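You operate a simulated robot arm through the tools that you are given. There is no shell and no other tool. Be economical: measure what you need, move in short steps, check, and stop when the job is done.

You run a simulated two-armed robot. Do the job below in one go: nothing can be reset, and whatever is moved stays where it is left.

TASK
Take the grey cloth from the beige table and lay it out flat on the teal table.
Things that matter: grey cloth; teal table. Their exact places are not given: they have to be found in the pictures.

It is judged by the outcome, as a careful person would: the job done as asked, and still so three seconds after it is handed in. It fails if anything else is knocked over, pushed out of place, dropped, spilled or broken. Flat cloth is picked up by pressing the open fingertips on it (5 to 10 N) and closing them slowly along it; thin cloth reads only 2 to 8 mm in the jaws.

THE ROBOT
Two 7-joint arms with two-finger grippers on one trunk, on a base that drives. Base frame: it is fixed to the floor where the robot stands at the start and does not move with it; the origin is under the middle of the robot, x ahead of it, y to its left, z up; the surface under the hand at the start is at about z = 0.8. Units: m, rad, N and s.
The left shoulder is at the start at [0.025, 0.158, 1.307], the right one opposite. With the tool pointing down near the work surface each hand reaches from about 0.1 to 0.68 m from the robot's upright axis, wherever it stands, measured 20 degrees to its own side. Places, roughly: teal table [-1.1, -0.3, 0.8]. Payload 2.45 kg a hand.
The TCP of each hand is the grasp point between the finger pads, 0.026 m short of the fingertips. In the tool frame z runs along the fingers and y along their closing line. The gripper opens to 0.096 m. The gripper's body begins 0.069 m behind the TCP.
Orientation is that of the tool frame in the base frame, as [roll, pitch, yaw] about the fixed x, y, z axes, in that order (R = Rz(yaw) Ry(pitch) Rx(roll)). With the fingers straight down and closing along the base's y, the tool's x points along the base's -x, its y along +y and its z along -z.

THE INTERFACE
- The arms move only by the tool nudge_tool. It takes "left_increments", "right_increments" or both (then of equal length, played together; a hand with none holds still); each is a list of rows, each a list of 7 numbers: the shift along the tool's x, y, z in m, then the turn, a rotation vector about the tool's x, y, z in rad, then the closure, from 0 (fully open) to 1 (shut). In form: [[x, y, z, ax, ay, az, gripper], ...]. A call has 1 to 8 rows; each row is the pose to reach, as a shift and turn from the pose commanded when the call began, along the tool's axes at that moment. A row lasts 0.2 s, in which the tool goes at most 0.05 m and 0.15 rad; a call with a longer step from one row to the next is refused whole, and so is a gripper value outside its range. A pose out of reach is approached as far as the arm can. The call stops where the force on the tool passes 40 N (or 10 N more than at its start, if that is more) or the arm is blocked; 0.2 s more then pass. The fingers move at their own pace and stop on an object; they squeeze with about 32 N. The grip force told is the motor's: it shows also when the fingers shut on nothing. Time passes only in rows, and 0.2 s behind the last, so rows that repeat a pose let the fingers close. The reply holds the time, the measured pose of the TCP, the force on the tool along the base axes, the opening and the grip force, in the units named above and with some noise, with the torque about the TCP (base axes, N m) and any sound that the robot's microphone picked up, and new pictures: "views" is both (left out), scene, wrist or none (wrist: the cameras of the hands that moved).
- Cameras (640 x 400 px; columns grow to the right, rows downward): "scene" is now at [-0.0082, -0.0688, 1.7581]; the picture's right is [-0.97, -0.24, 0.00], its down [-0.22, 0.91, -0.36] and it looks along [0.08, -0.35, -0.93] (base axes); focal length 214 px, centre (320, 200). "left" rides on the left gripper at [0.082, -0.003, -0.098] in its tool frame; the picture's right is [0.04, 1.00, 0.00], its down [-0.73, 0.03, -0.68] and it looks along [-0.68, 0.03, 0.73] (tool axes); focal length 256 px, centre (320, 200). "right" rides on the right gripper at [0.082, 0.003, -0.098] in its tool frame; the picture's right is [-0.04, 1.00, 0.00], its down [-0.73, -0.03, -0.68] and it looks along [-0.68, -0.03, 0.73] (tool axes); focal length 256 px, centre (320, 200).
- raise_lower(by): slides the trunk up (or, below 0, down) by that many m; the arms and the scene camera ride with it, the base frame stays. It gives what a move gives, with no picture.
- drive_base(legs): drives the robot by 1 to 6 legs, each [ahead, left, turn to the left] in m, m and rad, along the robot's own axes; the way and the turn of a leg run together, so that a leg with both is an arc; at most 1.5 m and 3.142 rad a leg. The arms and the cameras ride along, it lands a little off, and it stops where it bumps. It gives what a move gives, and a new picture of the scene camera.
- turn_head(pan, tilt): turns the head with the scene camera to pan (to the left, within 2.094 rad either way) and tilt (down, from -0.506 to 1.204), counted from straight ahead of the robot. It gives what a move gives, and a new picture of the scene camera.
- locate(camera, pixels): there is no depth. For up to 12 entries [column, row, z] of the newest picture of that camera ("zoom" is the newest enlarged one), the place [x, y] in the base frame at which the ray of that pixel passes the height z, good to about 0.002 m, but the place of the scene camera against the robot may be out by one fixed shift of up to 0.018 m in any direction. It takes no simulated time.
- enlarge(camera, box): a new picture of the part [left, top, right, bottom] of that camera's present view, enlarged. It takes no simulated time.
- finish_job(): hands the job in; it is judged then, once.

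Go step by step. Measure first, check grasps and placings, and put right what went wrong. The budget is 80 turns and 260 pictures, counting those below and the enlarged ones. Unless the task says otherwise, let go and move clear before handing in, and close with one line.

The tools are called after "Call:" by a JSON object that holds its "api" and its "payload". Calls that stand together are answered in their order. nudge_tool: Moves the arms, as the interface text tells. Its arguments: {"type":"object","properties":{"left_increments":{"type":"array","items":{"type":"array","items":{"type":"number"}}},"right_increments":{"type":"array","items":{"type":"array","items":{"type":"number"}}},"views":{"type":"string","enum":["both","scene","wrist","none"]}},"required":[]} The other tools are called the same way: raise_lower (by) slides the trunk up or down; drive_base (legs) drives the base; turn_head (pan, tilt) turns the head that bears the scene camera; locate (camera, pixels) gives the place at which the rays of pixels pass given heights; enlarge (camera, box) takes an enlarged picture of a part of a camera's view; finish_job () hands the job in.

At the start:

```text
time_s: 0.0
left_tool_pos: [0.4514, -0.0369, 1.0333]
left_tool_rot: [3.14, -0.001, 3.141]
left_contact_force: [1.0, -0.6, -0.3]
left_ft_torque: [0.0, -0.04, 0.01]
left_width: 0.096
left_grasp_force: 0.2
right_tool_pos: [0.3026, -0.4255, 1.0302]
right_tool_rot: [3.14, -0.001, 3.14]
right_contact_force: [1.0, 0.5, -0.2]
right_ft_torque: [0.0, 0.0, -0.01]
right_width: 0.0961
right_grasp_force: 0.1
trunk travel left (down, up): [-0.475, 0.092]
robot x, y, heading: [0.0022, -0.0014, -0.004]
head pan, tilt: [-1.328, 1.201]
```

scene: 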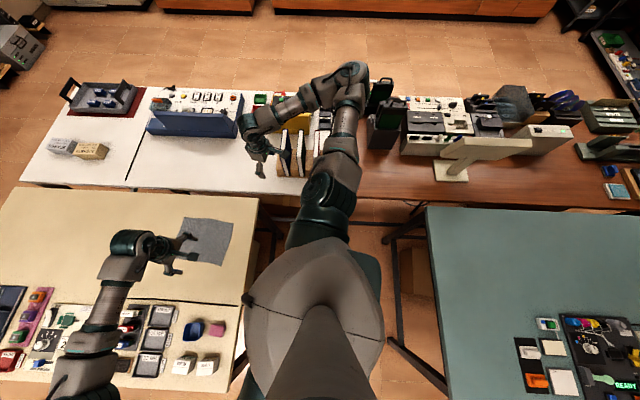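
right: 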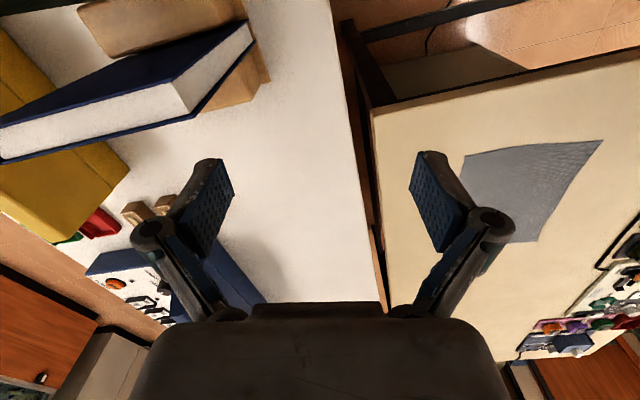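
left: 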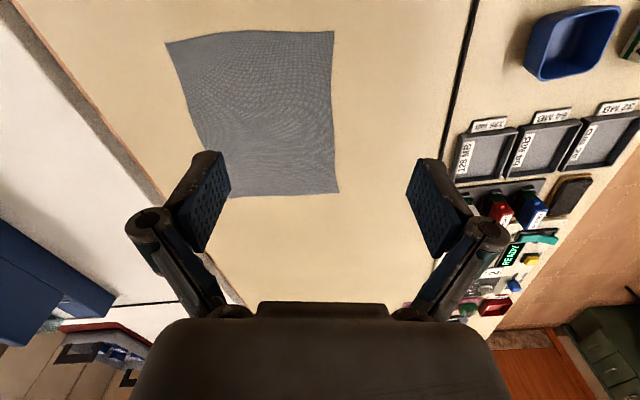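

The cloth lies on the beige table, ahead of the robot: about (205,240) in the scene view and (260,115) in the left wrist view. I'll measure its corners and the teal table.

Call:
{"api": "locate", "payload": {"camera": "left", "pixels": [[166, 42, 0.8], [334, 31, 0.8], [340, 192, 0.8], [220, 196, 0.8], [470, 20, 0.8], [140, 160, 0.8]]}}

Call:
{"api": "locate", "payload": {"camera": "scene", "pixels": [[185, 218, 0.8], [233, 221, 0.8], [221, 265, 0.8], [180, 258, 0.8], [426, 207, 0.8], [640, 215, 0.8], [445, 400, 0.8], [258, 197, 0.8], [240, 305, 0.8], [515, 340, 0.8], [540, 318, 0.8], [565, 312, 0.8]]}}

Call:
{"api": "enlarge", "payload": {"camera": "scene", "box": [400, 190, 640, 400]}}

Call:
{"api": "enlarge", "payload": {"camera": "left", "box": [140, 10, 380, 220]}}

```text
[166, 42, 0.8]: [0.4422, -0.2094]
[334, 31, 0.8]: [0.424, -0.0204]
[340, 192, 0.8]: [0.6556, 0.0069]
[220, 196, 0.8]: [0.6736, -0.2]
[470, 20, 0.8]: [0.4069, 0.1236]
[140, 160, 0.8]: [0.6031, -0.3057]
```

```text
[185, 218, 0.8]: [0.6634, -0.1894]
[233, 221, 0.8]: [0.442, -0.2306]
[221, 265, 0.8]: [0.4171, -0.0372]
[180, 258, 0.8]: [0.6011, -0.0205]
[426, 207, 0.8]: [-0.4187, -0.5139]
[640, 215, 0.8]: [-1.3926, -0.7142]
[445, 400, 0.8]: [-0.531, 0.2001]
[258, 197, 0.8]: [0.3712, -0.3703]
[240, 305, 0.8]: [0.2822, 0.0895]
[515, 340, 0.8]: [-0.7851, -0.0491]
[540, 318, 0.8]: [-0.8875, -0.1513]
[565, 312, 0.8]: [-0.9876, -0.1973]
```

```text
1.90 times, centred on (520, 295) of scene
```

zoom: 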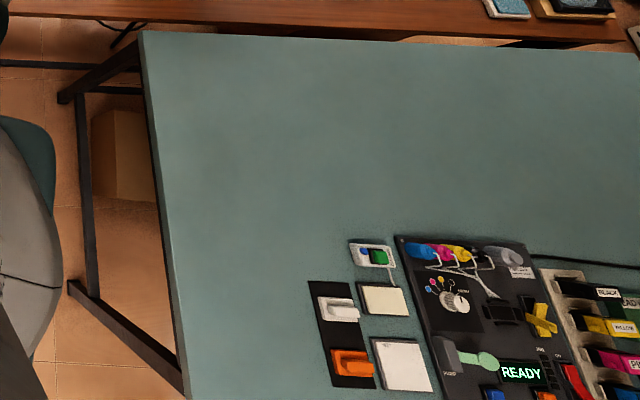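

```text
1.90 times, centred on (260, 115) of left
```

zoom: 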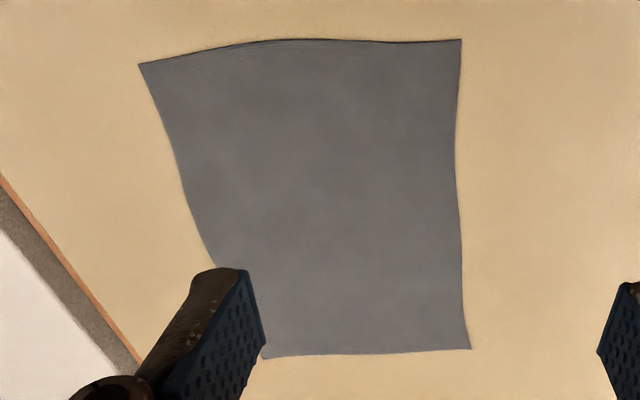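

The left wrist view puts the near-edge corners at about (0.442,-0.209) and (0.424,-0.020). The scene view is shifted by about -0.019 in y. I'll bring both hands above points just inside these corners, turned about 5° to match the cloth.

Call:
{"api": "nudge_tool", "payload": {"left_increments": [[0.002, -0.003, 0, 0, 0, -0.02, 0.3], [0.004, -0.006, 0, 0, 0, -0.04, 0.58], [0.006, -0.01, 0, 0, 0, -0.06, 0.58], [0.009, -0.0136, 0, 0, 0, -0.08, 0.58], [0.009, -0.0136, 0, 0, 0, -0.095, 0.58], [0.009, -0.0136, 0, 0, 0, -0.095, 0.58], [0.009, -0.0136, 0, 0, 0, -0.095, 0.58]], "right_increments": [[-0.0216, 0.0357, 0, 0, 0, -0.02, 0.3], [-0.0432, 0.0714, 0, 0, 0, -0.04, 0.58], [-0.0647, 0.107, 0, 0, 0, -0.06, 0.58], [-0.0863, 0.143, 0, 0, 0, -0.08, 0.58], [-0.108, 0.179, 0, 0, 0, -0.095, 0.58], [-0.1295, 0.214, 0, 0, 0, -0.095, 0.58], [-0.151, 0.25, 0, 0, 0, -0.095, 0.58]]}}

Call:
{"api": "turn_head", "payload": {"pan": 0.9, "tilt": 0.8}}

```text
time_s: 1.6
left_tool_pos: [0.4422, -0.0461, 1.0345]
left_tool_rot: [-3.141, 0.001, -3.048]
left_contact_force: [0.1, 0.4, 0.6]
left_ft_torque: [-0.04, 0.05, 0.03]
left_width: 0.0403
left_grasp_force: 0.1
right_tool_pos: [0.4533, -0.1715, 1.0312]
right_tool_rot: [-3.139, 0.0, -3.048]
right_contact_force: [-0.4, -0.7, -0.3]
right_ft_torque: [-0.07, 0.03, -0.03]
right_width: 0.0404
right_grasp_force: 0.1
trunk travel left (down, up): [-0.475, 0.092]
robot x, y, heading: [0.0026, 0.0015, -0.0]
head pan, tilt: [-1.328, 1.201]
```

scene: 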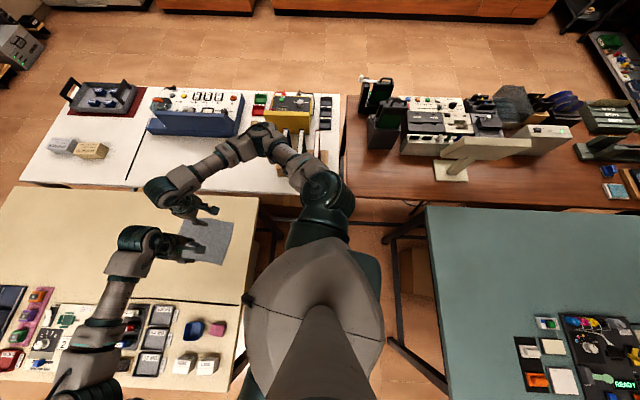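
right: 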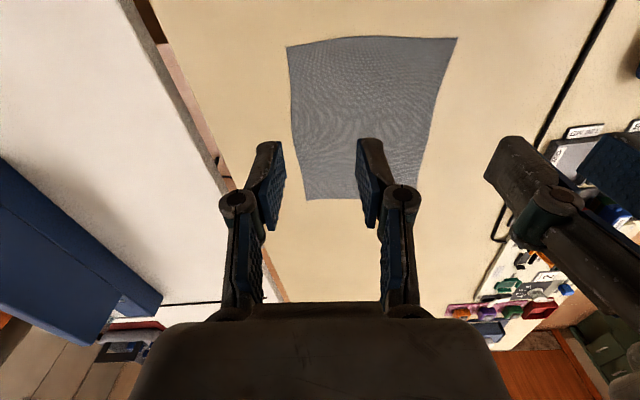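
left: 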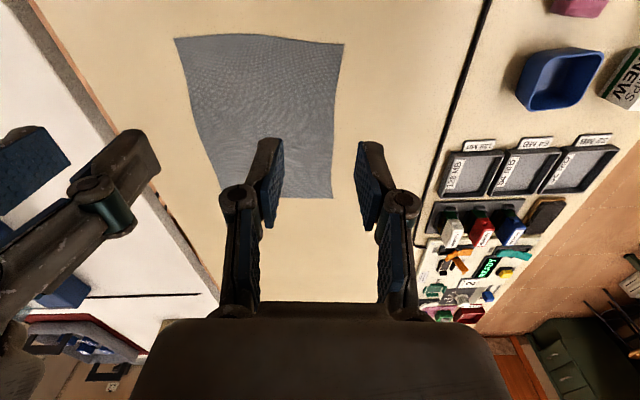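

```text
time_s: 3.7
left_tool_pos: [0.44, -0.0479, 1.0355]
left_tool_rot: [-3.139, 0.002, -3.049]
left_contact_force: [-0.3, -0.6, -0.2]
left_ft_torque: [-0.01, -0.03, -0.03]
left_width: 0.0404
left_grasp_force: 0.1
right_tool_pos: [0.4513, -0.1737, 1.0312]
right_tool_rot: [-3.141, 0.0, -3.046]
right_contact_force: [-0.5, 0.2, -0.4]
right_ft_torque: [-0.02, -0.01, -0.02]
right_width: 0.0403
right_grasp_force: 0.0
trunk travel left (down, up): [-0.475, 0.092]
robot x, y, heading: [0.002, -0.0017, 0.006]
head pan, tilt: [0.901, 0.799]
```

scene: 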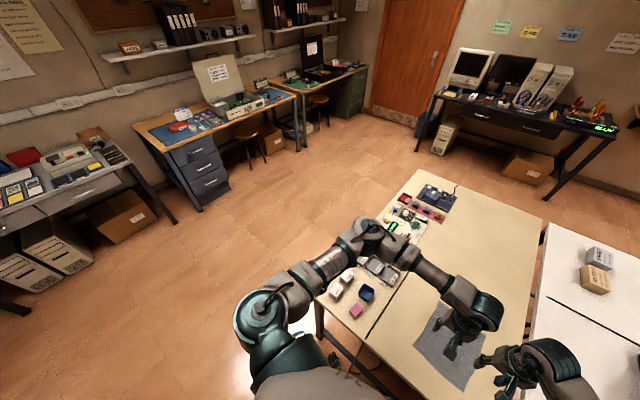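

The left side is open floor, so I'll turn that way later. Both hands are over the near edge, and I'm re-measuring the corners from both wrist cameras.

Call:
{"api": "locate", "payload": {"camera": "left", "pixels": [[175, 38, 0.8], [343, 44, 0.8], [332, 198, 0.8]]}}

Call:
{"api": "locate", "payload": {"camera": "right", "pixels": [[287, 46, 0.8], [457, 38, 0.8], [305, 198, 0.8], [410, 200, 0.8]]}}

```text
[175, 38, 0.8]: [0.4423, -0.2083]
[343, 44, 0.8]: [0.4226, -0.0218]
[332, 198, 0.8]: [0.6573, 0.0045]
```

```text
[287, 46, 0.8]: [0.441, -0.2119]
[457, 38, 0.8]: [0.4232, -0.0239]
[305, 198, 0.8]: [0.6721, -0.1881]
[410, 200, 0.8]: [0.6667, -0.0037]
```

Both cameras agree on the corners and the hands are well placed. Lowering both until the fingertips are about 1.5 cm above the cloth.

Call:
{"api": "nudge_tool", "payload": {"left_increments": [[0, 0, 0.045, 0, 0, 0, 0.58], [0, 0, 0.09, 0, 0, 0, 0.58], [0, 0, 0.135, 0, 0, 0, 0.58], [0, 0, 0.17, 0, 0, 0, 0.58], [0, 0, 0.195, 0, 0, 0, 0.58], [0, 0, 0.195, 0, 0, 0, 0.58]], "right_increments": [[0, 0, 0.045, 0, 0, 0, 0.58], [0, 0, 0.09, 0, 0, 0, 0.58], [0, 0, 0.135, 0, 0, 0, 0.58], [0, 0, 0.17, 0, 0, 0, 0.58], [0, 0, 0.19, 0, 0, 0, 0.58], [0, 0, 0.19, 0, 0, 0, 0.58]], "views": "wrist"}}

```text
time_s: 5.1
left_tool_pos: [0.4409, -0.048, 0.8408]
left_tool_rot: [-3.139, 0.001, -3.048]
left_contact_force: [0.9, -1.0, 0.3]
left_ft_torque: [0.0, -0.02, 0.0]
left_width: 0.0402
left_grasp_force: 0.1
right_tool_pos: [0.4518, -0.1731, 0.842]
right_tool_rot: [3.142, 0.001, -3.047]
right_contact_force: [0.4, 0.2, 0.5]
right_ft_torque: [-0.01, 0.01, 0.0]
right_width: 0.0403
right_grasp_force: 0.1
trunk travel left (down, up): [-0.475, 0.092]
robot x, y, heading: [0.0035, -0.0001, -0.002]
head pan, tilt: [0.901, 0.799]
```

right: 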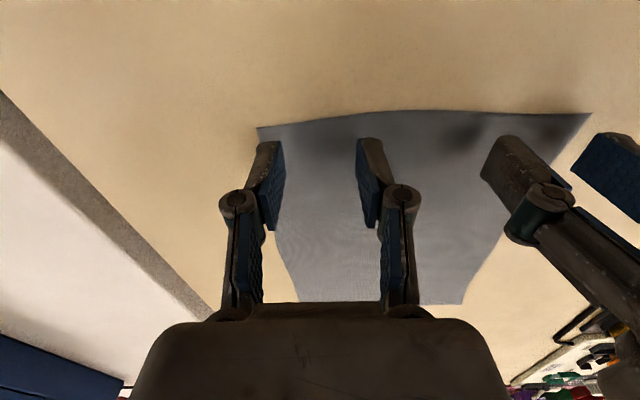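
left: 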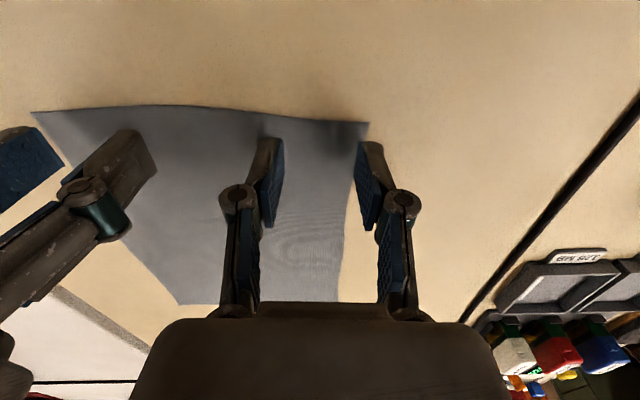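

The outer fingers sit right at the cloth's side edges. I'll narrow the opening to about 0.028, shift each hand slightly inward, and lower close to contact.

Call:
{"api": "nudge_tool", "payload": {"left_increments": [[-0.002, -0.002, 0, 0, 0, 0, 0.71], [-0.003, -0.005, 0.004, 0, 0, 0, 0.71], [-0.003, -0.005, 0.008, 0, 0, 0, 0.71], [-0.003, -0.005, 0.012, 0, 0, 0, 0.71], [-0.003, -0.005, 0.014, 0, 0, 0, 0.71]], "right_increments": [[-0.002, 0.002, 0, 0, 0, 0, 0.71], [-0.003, 0.003, 0.004, 0, 0, 0, 0.71], [-0.003, 0.003, 0.008, 0, 0, 0, 0.71], [-0.003, 0.003, 0.012, 0, 0, 0, 0.71], [-0.003, 0.003, 0.014, 0, 0, 0, 0.71]], "views": "wrist"}}

```text
time_s: 6.3
left_tool_pos: [0.4426, -0.0537, 0.8271]
left_tool_rot: [-3.14, 0.003, -3.047]
left_contact_force: [-0.4, 0.1, 8.4]
left_ft_torque: [0.08, 0.04, -0.02]
left_width: 0.0279
left_grasp_force: 0.1
right_tool_pos: [0.4544, -0.1704, 0.8296]
right_tool_rot: [-3.141, 0.003, -3.047]
right_contact_force: [0.4, 0.0, 0.0]
right_ft_torque: [-0.01, 0.0, -0.01]
right_width: 0.0278
right_grasp_force: 0.0
trunk travel left (down, up): [-0.475, 0.092]
robot x, y, heading: [-0.0012, 0.0002, 0.003]
head pan, tilt: [0.901, 0.799]
```

right: 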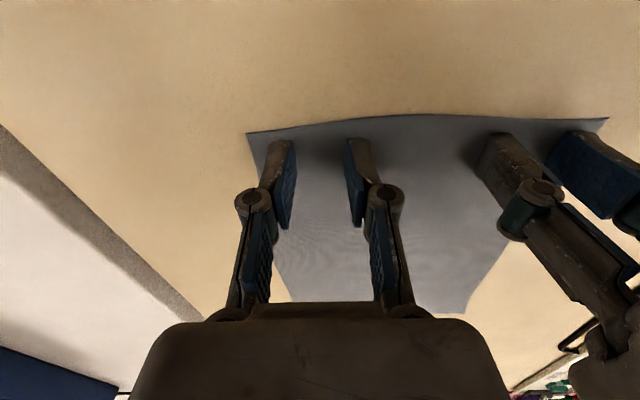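
left: 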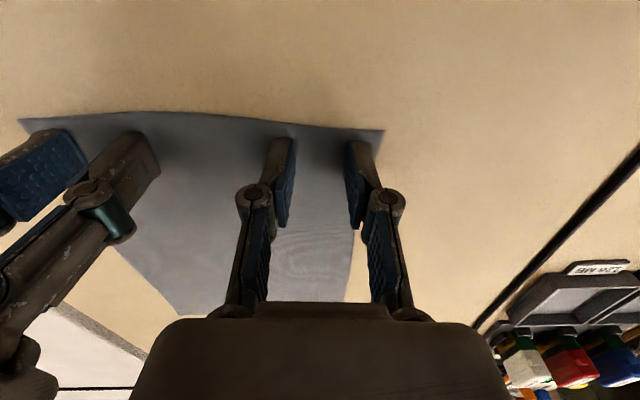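

The left hand presses with 8.4 N, and the right is about 3 mm short. I'll lower the right, then close both slowly.

Call:
{"api": "nudge_tool", "payload": {"left_increments": [[0, 0, 0, 0, 0, 0, 0.71], [0, 0, 0, 0, 0, 0, 0.71], [0, 0, 0, 0, 0, 0, 0.76], [0, 0, 0, 0, 0, 0, 0.82], [0, 0, 0, 0, 0, 0, 0.88], [0, 0, 0, 0, 0, 0, 0.94], [0, 0, 0, 0, 0, 0, 1], [0, 0, 0, 0, 0, 0, 1]], "right_increments": [[0, 0, 0.002, 0, 0, 0, 0.71], [0, 0, 0.0035, 0, 0, 0, 0.71], [0, 0, 0.0035, 0, 0, 0, 0.71], [0, 0, 0.0035, 0, 0, 0, 0.71], [0, 0, 0.0035, 0, 0, 0, 0.71], [0, 0, 0.0035, 0, 0, 0, 0.71], [0, 0, 0.0035, 0, 0, 0, 0.71], [0, 0, 0.0035, 0, 0, 0, 0.71]], "views": "wrist"}}

```text
time_s: 8.1
left_tool_pos: [0.4433, -0.0537, 0.8277]
left_tool_rot: [-3.137, 0.003, -3.047]
left_contact_force: [1.9, -7.5, 1.5]
left_ft_torque: [0.11, 0.06, 0.01]
left_width: 0.0033
left_grasp_force: 33.7
right_tool_pos: [0.4526, -0.1678, 0.8268]
right_tool_rot: [3.139, 0.005, -3.044]
right_contact_force: [-1.4, 7.2, 35.1]
right_ft_torque: [0.25, -0.08, -0.03]
right_width: 0.0261
right_grasp_force: 0.0
trunk travel left (down, up): [-0.475, 0.092]
robot x, y, heading: [-0.0, 0.0022, -0.0]
head pan, tilt: [0.901, 0.799]
```

right: 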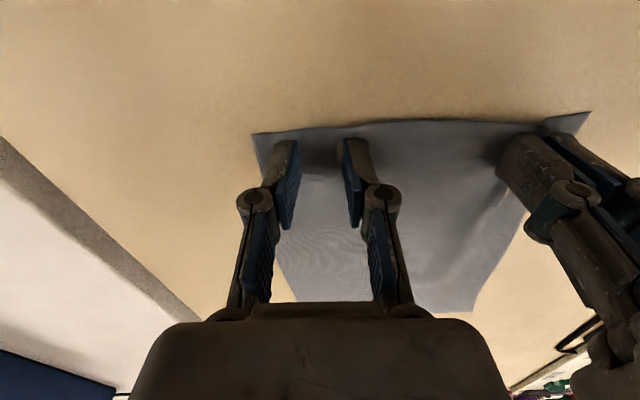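
left: 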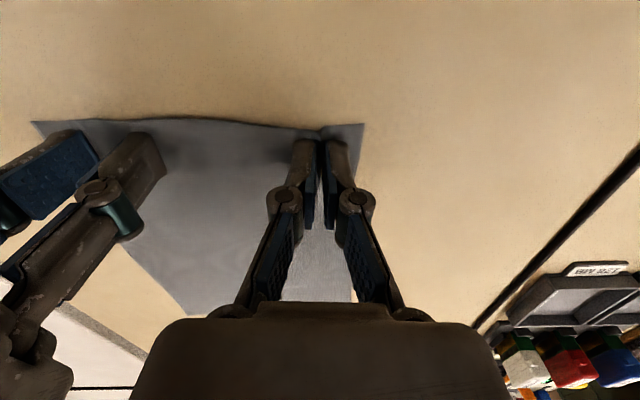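

The left hand has the cloth at 3.3 mm. The right presses too hard at 35 N, so I'll ease it up about 2 mm and then close it slowly.

Call:
{"api": "nudge_tool", "payload": {"left_increments": [[0, 0, 0, 0, 0, 0, 1], [0, 0, 0, 0, 0, 0, 1], [0, 0, 0, 0, 0, 0, 1], [0, 0, 0, 0, 0, 0, 1], [0, 0, 0, 0, 0, 0, 1], [0, 0, 0, 0, 0, 0, 1], [0, 0, 0, 0, 0, 0, 1], [0, 0, 0, 0, 0, 0, 1]], "right_increments": [[0, 0, -0.0018, 0, 0, 0, 0.71], [0, 0, -0.0018, 0, 0, 0, 0.71], [0, 0, -0.0018, 0, 0, 0, 0.76], [0, 0, -0.0018, 0, 0, 0, 0.82], [0, 0, -0.0018, 0, 0, 0, 0.88], [0, 0, -0.0018, 0, 0, 0, 0.94], [0, 0, -0.0018, 0, 0, 0, 1], [0, 0, -0.0018, 0, 0, 0, 1]], "views": "wrist"}}

```text
time_s: 9.9
left_tool_pos: [0.4438, -0.0536, 0.8262]
left_tool_rot: [-3.139, 0.003, -3.048]
left_contact_force: [0.5, -9.5, 5.6]
left_ft_torque: [-0.79, -0.06, 0.01]
left_width: 0.0014
left_grasp_force: 29.8
right_tool_pos: [0.4553, -0.1701, 0.8277]
right_tool_rot: [-3.141, -0.002, -3.046]
right_contact_force: [-1.7, 9.7, 5.0]
right_ft_torque: [0.7, 0.14, 0.05]
right_width: 0.0014
right_grasp_force: 29.1
trunk travel left (down, up): [-0.475, 0.092]
robot x, y, heading: [-0.001, 0.0034, 0.003]
head pan, tilt: [0.901, 0.799]
```

right: 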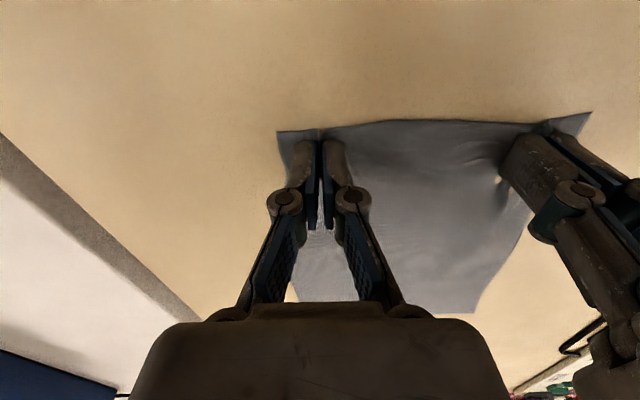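
left: 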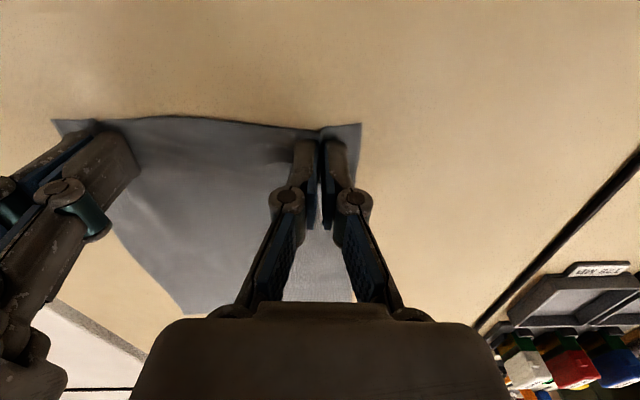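

Both jaws are shut at 1.4 mm, with about 10 N of tension between the hands. I'll ease them 3 mm toward each other and lift a little to test the grips.

Call:
{"api": "nudge_tool", "payload": {"left_increments": [[0, -0.003, -0.002, 0, 0, 0, 1], [0, -0.003, -0.01, 0, 0, 0, 1], [0, -0.003, -0.03, 0, 0, 0, 1], [0, -0.003, -0.05, 0, 0, 0, 1], [0, -0.003, -0.05, 0, 0, 0, 1]], "right_increments": [[0, 0.003, -0.002, 0, 0, 0, 1], [0, 0.003, -0.01, 0, 0, 0, 1], [0, 0.003, -0.03, 0, 0, 0, 1], [0, 0.003, -0.05, 0, 0, 0, 1], [0, 0.003, -0.05, 0, 0, 0, 1]], "views": "wrist"}}

Call:
{"api": "turn_head", "payload": {"pan": -0.2, "tilt": 0.95}}

```text
time_s: 11.1
left_tool_pos: [0.4464, -0.0565, 0.8758]
left_tool_rot: [3.141, -0.002, -3.047]
left_contact_force: [0.0, -1.2, -0.8]
left_ft_torque: [-0.03, 0.03, 0.0]
left_width: 0.0055
left_grasp_force: 35.3
right_tool_pos: [0.4538, -0.1675, 0.8764]
right_tool_rot: [-3.14, -0.001, -3.047]
right_contact_force: [-0.9, 1.1, 0.5]
right_ft_torque: [0.09, -0.07, -0.01]
right_width: 0.0001
right_grasp_force: 28.9
trunk travel left (down, up): [-0.475, 0.092]
robot x, y, heading: [-0.0022, 0.0003, 0.001]
head pan, tilt: [0.901, 0.799]
```

right: 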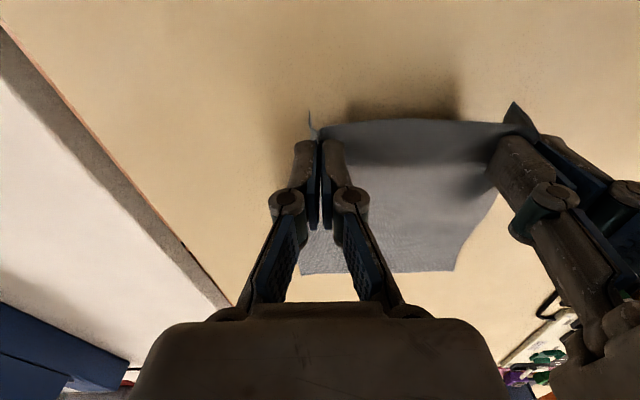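
left: 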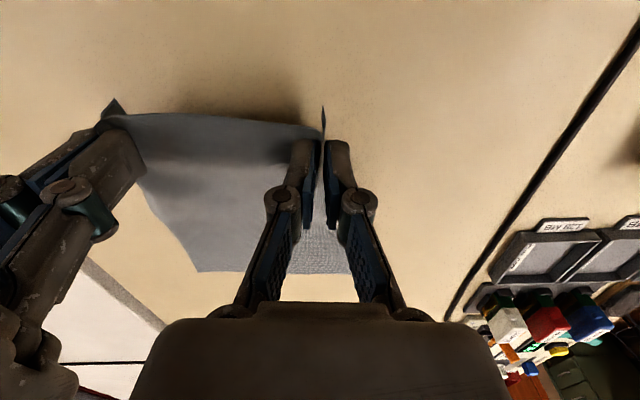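

```text
time_s: 12.4
left_tool_pos: [0.4445, -0.0556, 0.8746]
left_tool_rot: [-3.14, -0.001, -3.048]
left_contact_force: [0.7, -0.5, 1.2]
left_ft_torque: [-0.02, -0.05, 0.02]
left_width: 0.0
left_grasp_force: 27.5
right_tool_pos: [0.4535, -0.1674, 0.8767]
right_tool_rot: [-3.139, 0.001, -3.046]
right_contact_force: [0.1, -0.1, 0.5]
right_ft_torque: [0.02, 0.0, -0.03]
right_width: 0.0046
right_grasp_force: 27.7
trunk travel left (down, up): [-0.475, 0.092]
robot x, y, heading: [0.0014, 0.0005, 0.0]
head pan, tilt: [-0.201, 0.949]
```

scene: 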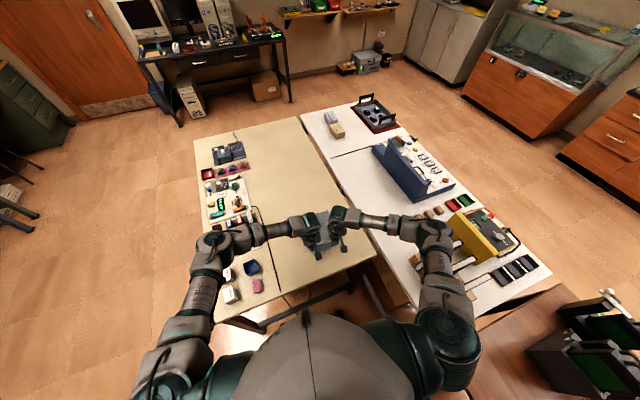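

Both corners lift with the cloth. I'll raise it slowly to clear the table and draw it a bit toward the robot.

Call:
{"api": "nudge_tool", "payload": {"left_increments": [[0, 0, -0.035, 0, 0, 0, 1], [0, 0, -0.07, 0, 0, 0, 1], [0, 0, -0.105, 0, 0, 0, 1], [0, 0, -0.14, 0, 0, 0, 1], [0, 0, -0.175, 0, 0, 0, 1], [0, 0, -0.21, 0, 0, 0, 1], [0.015, 0, -0.24, 0, 0, 0, 1], [0.03, 0, -0.265, 0, 0, 0, 1]], "right_increments": [[0, 0, -0.035, 0, 0, 0, 1], [0, 0, -0.07, 0, 0, 0, 1], [0, 0, -0.105, 0, 0, 0, 1], [0, 0, -0.14, 0, 0, 0, 1], [0, 0, -0.175, 0, 0, 0, 1], [0, 0, -0.21, 0, 0, 0, 1], [0.015, 0, -0.24, 0, 0, 0, 1], [0.03, 0, -0.265, 0, 0, 0, 1]], "views": "both"}}

```text
time_s: 14.2
left_tool_pos: [0.412, -0.0604, 1.1422]
left_tool_rot: [-3.138, 0.002, -3.048]
left_contact_force: [0.6, -1.0, 0.1]
left_ft_torque: [0.01, -0.04, -0.03]
left_width: 0.002
left_grasp_force: 34.6
right_tool_pos: [0.4204, -0.1703, 1.1412]
right_tool_rot: [-3.141, 0.001, -3.048]
right_contact_force: [0.6, -0.3, -0.3]
right_ft_torque: [-0.06, -0.02, 0.0]
right_width: 0.0008
right_grasp_force: 32.4
trunk travel left (down, up): [-0.475, 0.092]
robot x, y, heading: [-0.0021, 0.0035, 0.001]
head pan, tilt: [-0.201, 0.949]
```

scene: 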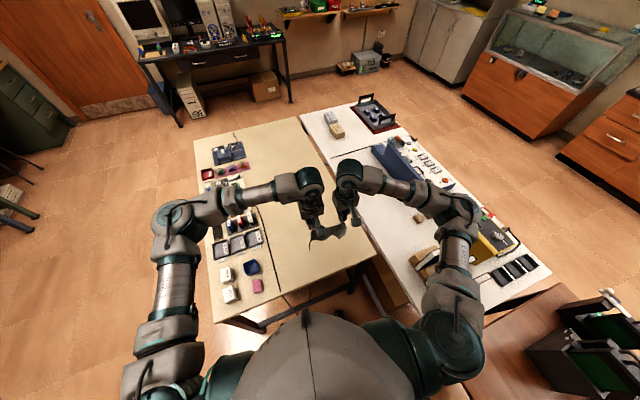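
right: 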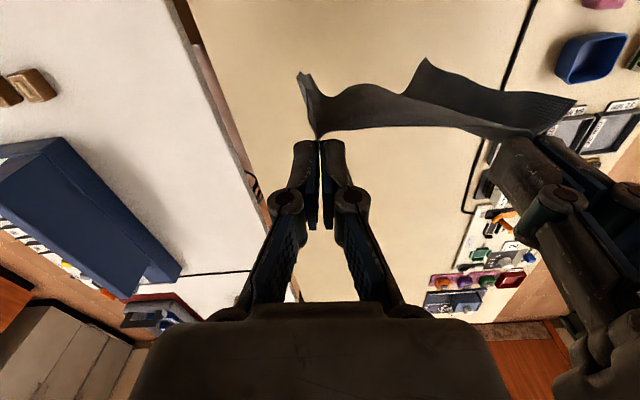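
left: 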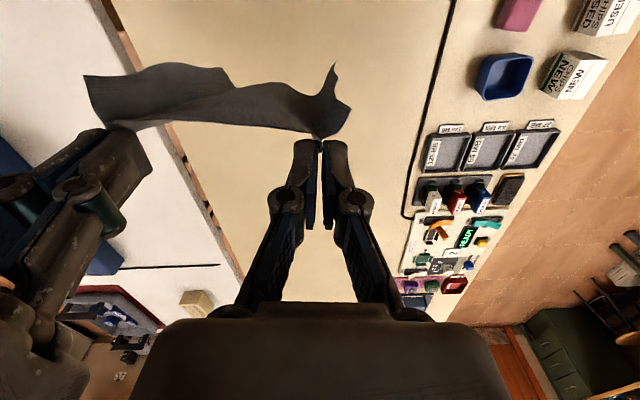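

The cloth hangs between the hands. I'll raise the trunk for clearance, then turn left in place over the open floor.

Call:
{"api": "raise_lower", "payload": {"by": 0.09}}

Call:
{"api": "drive_base", "payload": {"legs": [[0, 0, 0.8], [0, 0, 0.8]]}}

```text
time_s: 15.5
left_tool_pos: [0.4137, -0.0577, 1.2308]
left_tool_rot: [-3.141, -0.001, -3.047]
left_contact_force: [1.2, -0.3, -2.0]
left_ft_torque: [-0.03, -0.01, 0.03]
left_width: 0.0019
left_grasp_force: 34.8
right_tool_pos: [0.4244, -0.1694, 1.2306]
right_tool_rot: [-3.139, 0.0, -3.045]
right_contact_force: [-0.8, 0.7, 0.3]
right_ft_torque: [-0.01, 0.0, -0.03]
right_width: 0.0005
right_grasp_force: 28.0
trunk travel left (down, up): [-0.565, 0.002]
robot x, y, heading: [-0.0018, -0.001, 0.004]
head pan, tilt: [-0.201, 0.949]
```

```text
time_s: 18.1
left_tool_pos: [0.3253, 0.2483, 1.2323]
left_tool_rot: [-3.137, 0.007, -2.254]
left_contact_force: [-0.7, 0.1, -0.7]
left_ft_torque: [-0.02, 0.0, -0.03]
left_width: 0.0014
left_grasp_force: 33.6
right_tool_pos: [0.4124, 0.177, 1.2358]
right_tool_rot: [-3.139, 0.007, -2.254]
right_contact_force: [0.3, 0.6, 0.5]
right_ft_torque: [-0.01, -0.02, 0.03]
right_width: 0.0015
right_grasp_force: 33.1
trunk travel left (down, up): [-0.565, 0.002]
robot x, y, heading: [-0.0034, 0.0019, 0.79]
head pan, tilt: [-0.201, 0.949]
stopped in leg 1: the robot was blocked; the commanded pose is now the measured one
```

scene: 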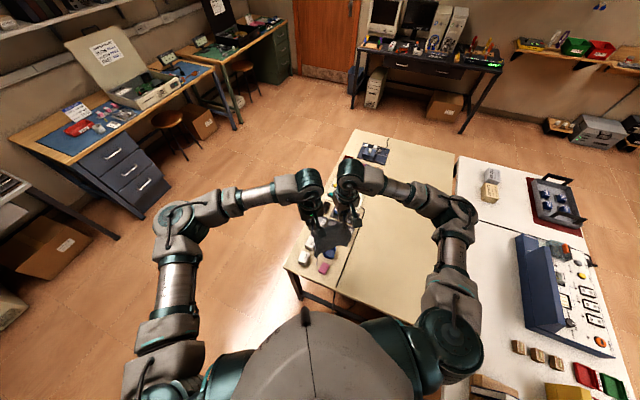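

The turn was blocked near heading 0.79, with no force on the tools, so a base corner probably touched something. I'll look down around the base before moving on.

Call:
{"api": "turn_head", "payload": {"pan": -2.09, "tilt": 1.0}}

Call:
{"api": "turn_head", "payload": {"pan": 1.7, "tilt": 1.0}}

Call:
{"api": "turn_head", "payload": {"pan": -0.6, "tilt": 1.2}}

```text
time_s: 20.0
left_tool_pos: [0.326, 0.247, 1.2336]
left_tool_rot: [-3.14, 0.008, -2.255]
left_contact_force: [0.4, -0.2, -0.7]
left_ft_torque: [-0.02, -0.01, 0.02]
left_width: 0.0003
left_grasp_force: 27.8
right_tool_pos: [0.4132, 0.1766, 1.2334]
right_tool_rot: [-3.14, 0.006, -2.254]
right_contact_force: [-0.5, 0.8, -0.3]
right_ft_torque: [0.02, 0.02, -0.02]
right_width: 0.0004
right_grasp_force: 27.9
trunk travel left (down, up): [-0.565, 0.002]
robot x, y, heading: [0.0001, 0.0, 0.791]
head pan, tilt: [-2.089, 1.0]
```

scene: 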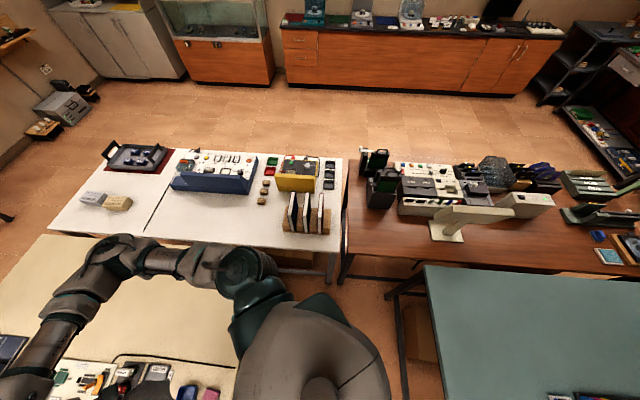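

```text
time_s: 23.1
left_tool_pos: [0.3254, 0.2485, 1.2331]
left_tool_rot: [3.141, 0.006, -2.256]
left_contact_force: [-0.2, -2.3, 2.6]
left_ft_torque: [-0.06, 0.07, 0.0]
left_width: 0.0001
left_grasp_force: 28.4
right_tool_pos: [0.4123, 0.1766, 1.2347]
right_tool_rot: [3.142, 0.007, -2.256]
right_contact_force: [-0.4, 0.5, 1.5]
right_ft_torque: [0.02, 0.01, -0.02]
right_width: 0.0003
right_grasp_force: 28.3
trunk travel left (down, up): [-0.565, 0.002]
robot x, y, heading: [0.0001, 0.0001, 0.794]
head pan, tilt: [1.7, 1.0]
```

scene: 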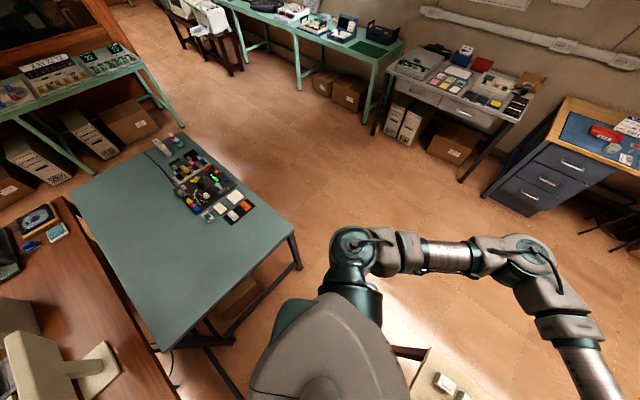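

```text
time_s: 25.2
left_tool_pos: [0.3259, 0.2474, 1.2341]
left_tool_rot: [-3.14, 0.007, -2.255]
left_contact_force: [0.9, 0.6, -0.2]
left_ft_torque: [-0.04, -0.04, 0.03]
left_width: 0.0021
left_grasp_force: 29.3
right_tool_pos: [0.4133, 0.1761, 1.2335]
right_tool_rot: [-3.139, 0.006, -2.256]
right_contact_force: [-0.4, 0.8, -0.4]
right_ft_torque: [0.01, 0.02, 0.01]
right_width: 0.0019
right_grasp_force: 29.4
trunk travel left (down, up): [-0.565, 0.002]
robot x, y, heading: [-0.001, -0.002, 0.799]
head pan, tilt: [-0.6, 1.201]
```

scene: 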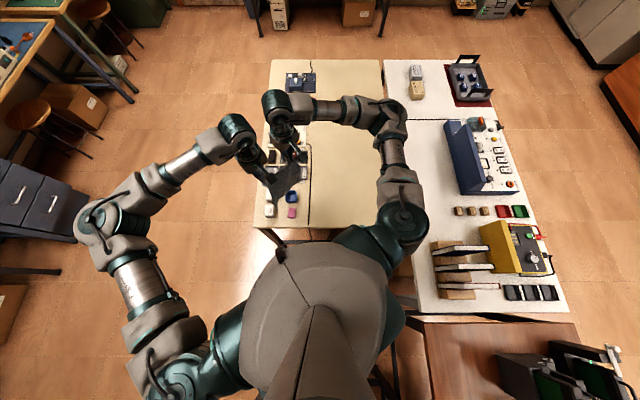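

The base sits tight between the tables. The aisle opens toward +y, so I'll measure how far the tables extend that way.

Call:
{"api": "turn_head", "payload": {"pan": 1.3, "tilt": 1.0}}

Call:
{"api": "locate", "payload": {"camera": "scene", "pixels": [[298, 230, 0.8], [155, 345, 0.8]]}}

```text
time_s: 27.1
left_tool_pos: [0.3251, 0.2483, 1.2319]
left_tool_rot: [-3.139, 0.008, -2.255]
left_contact_force: [0.5, -0.4, 0.4]
left_ft_torque: [-0.02, -0.02, 0.05]
left_width: 0.002
left_grasp_force: 29.1
right_tool_pos: [0.4122, 0.1757, 1.2338]
right_tool_rot: [-3.14, 0.006, -2.256]
right_contact_force: [-0.6, 2.4, -0.4]
right_ft_torque: [0.02, 0.04, 0.0]
right_width: 0.0022
right_grasp_force: 29.2
trunk travel left (down, up): [-0.565, 0.002]
robot x, y, heading: [-0.0034, -0.0006, 0.796]
head pan, tilt: [1.3, 1.0]
```

scene: 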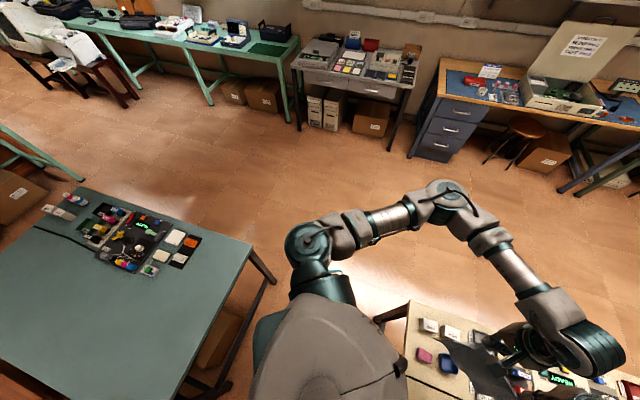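

```text
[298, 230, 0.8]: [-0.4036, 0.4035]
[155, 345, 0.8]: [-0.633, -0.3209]
```

Call:
{"api": "locate", "payload": {"camera": "scene", "pixels": [[251, 245, 0.8], [176, 400, 0.8], [85, 187, 0.8], [410, 300, 0.8], [383, 385, 0.8]]}}

```text
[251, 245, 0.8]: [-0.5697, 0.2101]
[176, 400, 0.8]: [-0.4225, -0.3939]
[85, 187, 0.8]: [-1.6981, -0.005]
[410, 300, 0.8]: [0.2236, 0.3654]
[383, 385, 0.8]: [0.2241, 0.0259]
```

The teal table ends at y≈0.21 and the beige one at y≈0.37. I'll turn back slightly, then drive out to y≈0.75 where there is room to turn.

Call:
{"api": "drive_base", "payload": {"legs": [[0, 0, -0.1], [0.41, 0.64, 0]]}}

```text
time_s: 31.7
left_tool_pos: [0.2088, 0.9982, 1.2384]
left_tool_rot: [-3.113, 0.009, -2.334]
left_contact_force: [1.7, 0.0, -0.1]
left_ft_torque: [-0.05, 0.08, 0.01]
left_width: 0.0028
left_grasp_force: 31.8
right_tool_pos: [0.2895, 0.9207, 1.2428]
right_tool_rot: [-3.113, 0.014, -2.332]
right_contact_force: [-1.4, -0.3, 0.6]
right_ft_torque: [-0.05, -0.07, 0.01]
right_width: 0.0024
right_grasp_force: 32.0
trunk travel left (down, up): [-0.565, 0.002]
robot x, y, heading: [-0.1116, 0.7576, 0.71]
head pan, tilt: [1.3, 1.0]
```

scene: 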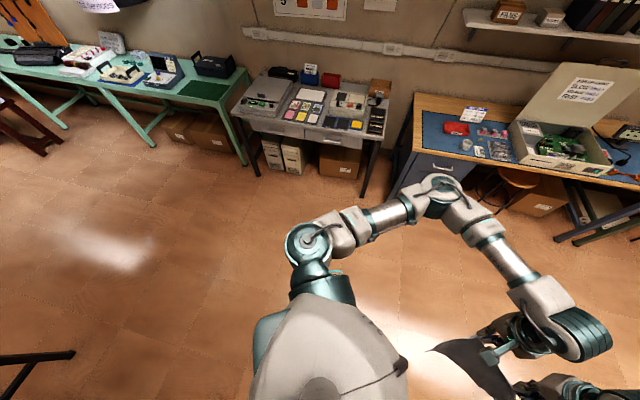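

Clear of the tables, so I'll turn left to face the -x direction.

Call:
{"api": "drive_base", "payload": {"legs": [[0, 0, 1.27], [0, 0, 1.27]]}}

Call:
{"api": "turn_head", "payload": {"pan": 0.5, "tilt": 0.95}}

```text
time_s: 38.4
left_tool_pos: [-0.5197, 0.7959, 1.2324]
left_tool_rot: [3.13, 0.01, 0.21]
left_contact_force: [0.9, 2.2, -1.1]
left_ft_torque: [-0.06, 0.16, 0.02]
left_width: 0.0024
left_grasp_force: 30.4
right_tool_pos: [-0.5439, 0.9049, 1.2322]
right_tool_rot: [3.13, 0.013, 0.212]
right_contact_force: [-0.9, 0.9, 0.1]
right_ft_torque: [-0.15, -0.1, -0.01]
right_width: 0.0022
right_grasp_force: 30.4
trunk travel left (down, up): [-0.565, 0.002]
robot x, y, heading: [-0.1085, 0.7659, -3.023]
head pan, tilt: [1.3, 1.0]
```

scene: 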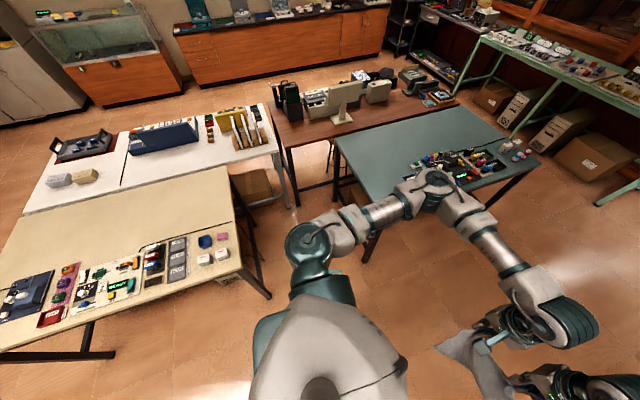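

```text
time_s: 39.6
left_tool_pos: [-0.5021, 0.7393, 1.2414]
left_tool_rot: [-3.106, 0.015, 0.209]
left_contact_force: [0.2, 1.1, 0.2]
left_ft_torque: [-0.05, 0.02, -0.01]
left_width: 0.001
left_grasp_force: 29.9
right_tool_pos: [-0.5267, 0.8487, 1.2458]
right_tool_rot: [-3.102, 0.018, 0.21]
right_contact_force: [-0.1, -0.7, 1.0]
right_ft_torque: [-0.02, 0.02, -0.03]
right_width: 0.0015
right_grasp_force: 29.6
trunk travel left (down, up): [-0.565, 0.002]
robot x, y, heading: [-0.1075, 0.7633, -3.028]
head pan, tilt: [0.499, 0.949]
```

scene: 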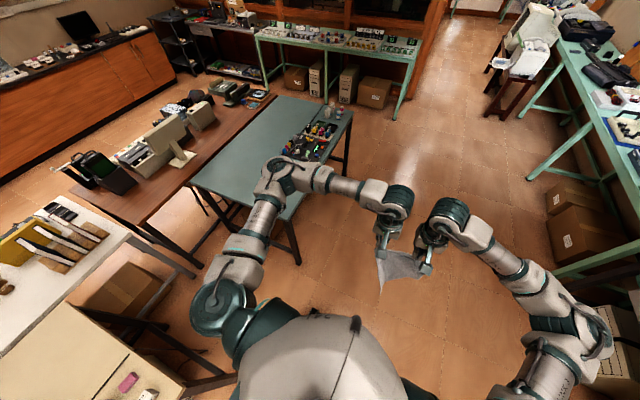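

Facing the teal side now, heading -3.025, with the cloth still held. I'll strafe left into the aisle, partway first.

Call:
{"api": "drive_base", "payload": {"legs": [[0.045, 0.4, 0]]}}

```text
time_s: 42.1
left_tool_pos: [-0.4992, 0.3706, 1.2412]
left_tool_rot: [-3.13, 0.019, 0.22]
left_contact_force: [1.3, 2.1, 0.0]
left_ft_torque: [-0.04, 0.12, -0.01]
left_width: 0.0027
left_grasp_force: 33.0
right_tool_pos: [-0.5254, 0.4814, 1.2435]
right_tool_rot: [-3.125, 0.022, 0.223]
right_contact_force: [-0.9, 0.7, 0.1]
right_ft_torque: [-0.02, -0.06, 0.01]
right_width: 0.0022
right_grasp_force: 34.7
trunk travel left (down, up): [-0.565, 0.002]
robot x, y, heading: [-0.1037, 0.3705, -3.017]
head pan, tilt: [0.499, 0.949]
```

scene: 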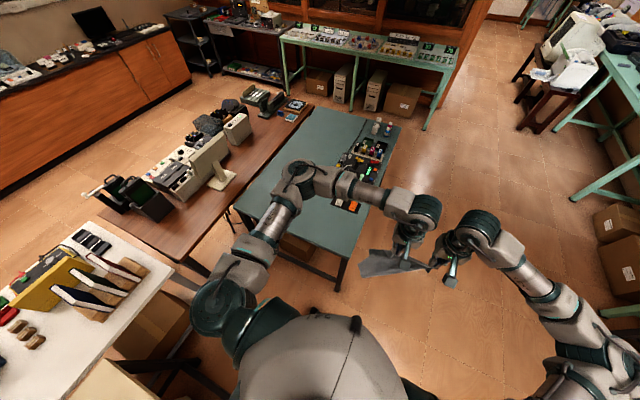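

Good so far. I'll check the elbow against the tall items on the brown table before going on.

Call:
{"api": "locate", "payload": {"camera": "scene", "pixels": [[300, 165, 1.3], [300, 165, 1.15], [285, 195, 1.25], [220, 185, 0.8], [208, 150, 1.1], [240, 115, 1.1], [160, 205, 0.85], [325, 285, 0.8], [345, 200, 0.8], [240, 208, 0.8]]}}

Call:
{"api": "enlarge", "payload": {"camera": "scene", "box": [100, 60, 480, 300]}}

```text
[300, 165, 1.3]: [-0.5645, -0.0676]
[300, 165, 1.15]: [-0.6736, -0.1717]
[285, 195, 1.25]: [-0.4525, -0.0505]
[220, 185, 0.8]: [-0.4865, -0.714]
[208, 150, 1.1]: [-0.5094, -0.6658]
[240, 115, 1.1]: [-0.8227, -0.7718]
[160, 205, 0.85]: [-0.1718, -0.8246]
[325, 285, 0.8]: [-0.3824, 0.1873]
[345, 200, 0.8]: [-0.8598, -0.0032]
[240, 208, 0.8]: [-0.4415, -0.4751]
```

```text
1.67 times, centred on (290, 180) of scene
```

zoom: 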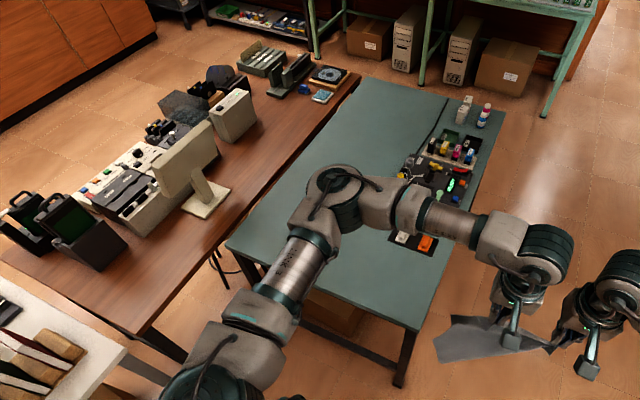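

The elbow will stay about 0.15 m short of the monitor on the brown table. Continuing the strafe.

Call:
{"api": "drive_base", "payload": {"legs": [[0.06, 0.37, -0.03]]}}

Call:
{"api": "turn_head", "payload": {"pan": 0.35, "tilt": 1.05}}

```text
time_s: 43.2
left_tool_pos: [-0.5059, 0.3097, 1.2436]
left_tool_rot: [3.116, 0.057, 0.32]
left_contact_force: [-2.1, -0.2, 1.1]
left_ft_torque: [0.09, -0.22, 0.01]
left_width: 0.0027
left_grasp_force: 31.3
right_tool_pos: [-0.5009, 0.4111, 1.2479]
right_tool_rot: [3.128, 0.063, 0.351]
right_contact_force: [1.0, 0.3, -5.0]
right_ft_torque: [-0.04, 0.13, 0.02]
right_width: 0.0026
right_grasp_force: 34.9
trunk travel left (down, up): [-0.565, 0.002]
robot x, y, heading: [-0.1156, 0.3043, -2.99]
head pan, tilt: [0.499, 0.949]
stopped in leg 1: the robot was blocked; the commanded pose is now the measured one
```

scene: 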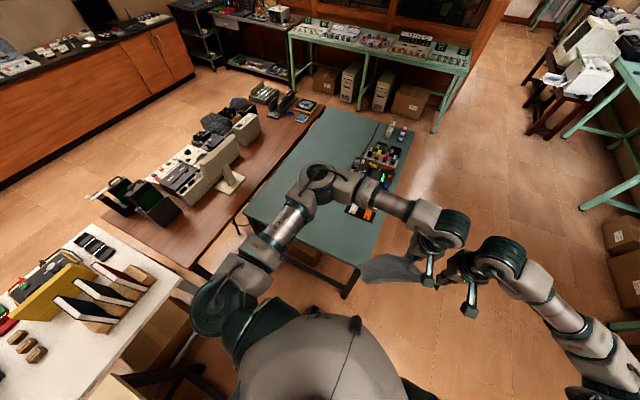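

```text
time_s: 43.9
left_tool_pos: [-0.4707, 0.2343, 1.2509]
left_tool_rot: [-3.089, 0.042, 0.257]
left_contact_force: [-4.3, -1.2, 0.3]
left_ft_torque: [0.12, -0.33, 0.0]
left_width: 0.0011
left_grasp_force: 33.7
right_tool_pos: [-0.4892, 0.3421, 1.263]
right_tool_rot: [-3.069, 0.055, 0.272]
right_contact_force: [3.7, -3.5, 4.2]
right_ft_torque: [0.5, 0.24, 0.05]
right_width: 0.0007
right_grasp_force: 28.3
trunk travel left (down, up): [-0.565, 0.002]
robot x, y, heading: [-0.1053, 0.2993, -3.011]
head pan, tilt: [0.351, 1.051]
```

scene: 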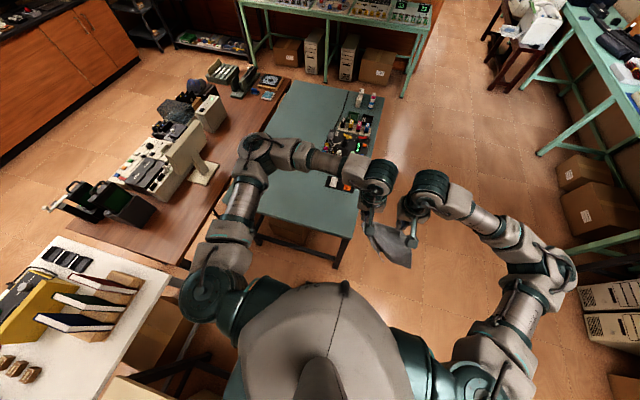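

The base stopped at y≈0.30, and its slight counter-clockwise twist suggests something touching on the rear-left side. I'll look there.

Call:
{"api": "turn_head", "payload": {"pan": 1.9, "tilt": 1.2}}

Call:
{"api": "turn_head", "payload": {"pan": 0.9, "tilt": 1.2}}

```text
time_s: 45.5
left_tool_pos: [-0.4936, 0.3844, 1.2452]
left_tool_rot: [3.096, 0.051, 0.241]
left_contact_force: [3.2, 1.8, -0.5]
left_ft_torque: [-0.01, 0.19, -0.03]
left_width: 0.0019
left_grasp_force: 34.1
right_tool_pos: [-0.5124, 0.4899, 1.2451]
right_tool_rot: [3.114, 0.06, 0.249]
right_contact_force: [-1.7, 1.3, 0.6]
right_ft_torque: [-0.18, -0.11, -0.01]
right_width: 0.0024
right_grasp_force: 28.9
trunk travel left (down, up): [-0.565, 0.002]
robot x, y, heading: [-0.1113, 0.3226, -3.01]
head pan, tilt: [1.901, 1.201]
```

scene: 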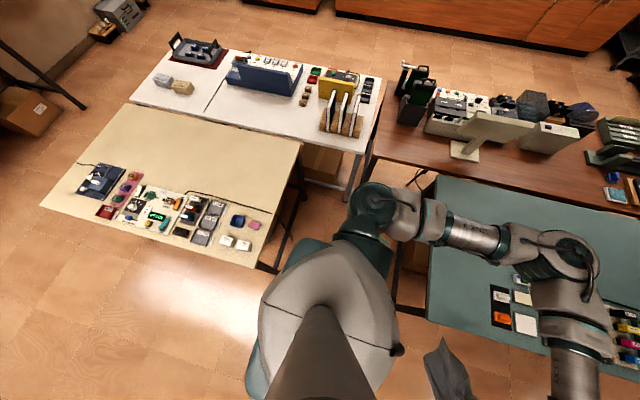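

```text
time_s: 46.8
left_tool_pos: [-0.4924, 0.3926, 1.2443]
left_tool_rot: [3.091, 0.049, 0.243]
left_contact_force: [3.1, 0.4, 0.3]
left_ft_torque: [0.02, 0.24, 0.01]
left_width: 0.0023
left_grasp_force: 29.6
right_tool_pos: [-0.514, 0.4994, 1.243]
right_tool_rot: [3.112, 0.057, 0.243]
right_contact_force: [-1.6, 1.6, 1.2]
right_ft_torque: [-0.09, -0.1, -0.01]
right_width: 0.0
right_grasp_force: 28.2
trunk travel left (down, up): [-0.565, 0.002]
robot x, y, heading: [-0.1055, 0.3272, -3.008]
head pan, tilt: [0.901, 1.201]
```

scene: 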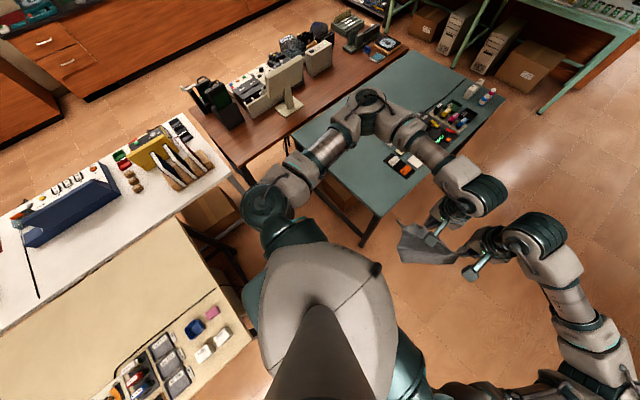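

The beige table's end corner is just behind the robot. At the start the robot stood with its front 0.29 m from one table and its rear 0.5 m from the other, so I'll mirror that: right and forward first, then strafe in.

Call:
{"api": "drive_base", "payload": {"legs": [[0, -0.08, 0], [0.15, 0, 0.03], [0, 0.2, 0]]}}

```text
time_s: 47.6
left_tool_pos: [-0.4602, 0.3391, 1.2538]
left_tool_rot: [3.132, 0.059, 0.247]
left_contact_force: [0.4, 2.4, -1.0]
left_ft_torque: [-0.11, 0.15, 0.01]
left_width: 0.0034
left_grasp_force: 33.2
right_tool_pos: [-0.4793, 0.4492, 1.2592]
right_tool_rot: [-3.111, 0.075, 0.239]
right_contact_force: [-1.6, 2.4, 0.4]
right_ft_torque: [-0.16, -0.19, 0.01]
right_width: 0.0008
right_grasp_force: 28.3
trunk travel left (down, up): [-0.565, 0.002]
robot x, y, heading: [-0.0958, 0.3164, -3.019]
head pan, tilt: [0.901, 1.201]
stopped in leg 1: the robot was blocked; the commanded pose is now the measured one
```

scene: 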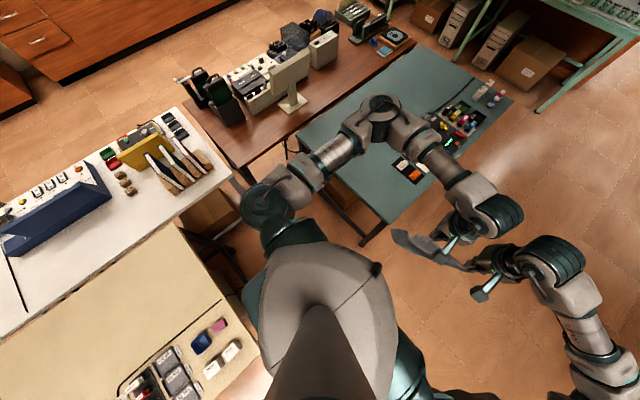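

It is still in contact at the rear, so I'll go straight ahead, away from the beige table.

Call:
{"api": "drive_base", "payload": {"legs": [[0.1, 0, 0]]}}

```text
time_s: 49.1
left_tool_pos: [-0.5536, 0.2649, 1.2541]
left_tool_rot: [-3.101, 0.056, 0.255]
left_contact_force: [-2.2, -0.2, -0.5]
left_ft_torque: [0.16, -0.23, 0.01]
left_width: 0.0006
left_grasp_force: 28.0
right_tool_pos: [-0.5746, 0.3735, 1.2677]
right_tool_rot: [-3.039, 0.077, 0.245]
right_contact_force: [-0.2, -0.8, 0.5]
right_ft_torque: [0.11, 0.0, 0.0]
right_width: 0.0029
right_grasp_force: 30.1
trunk travel left (down, up): [-0.565, 0.002]
robot x, y, heading: [-0.2011, 0.3145, -3.011]
head pan, tilt: [0.901, 1.201]
stopped in leg 1: the robot was blocked; the commanded pose is now the measured one
```

scene: 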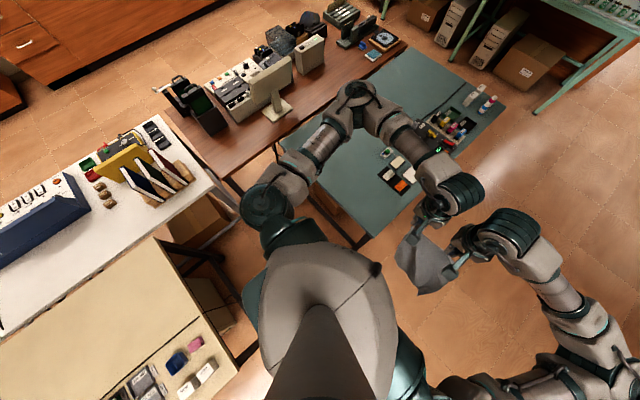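

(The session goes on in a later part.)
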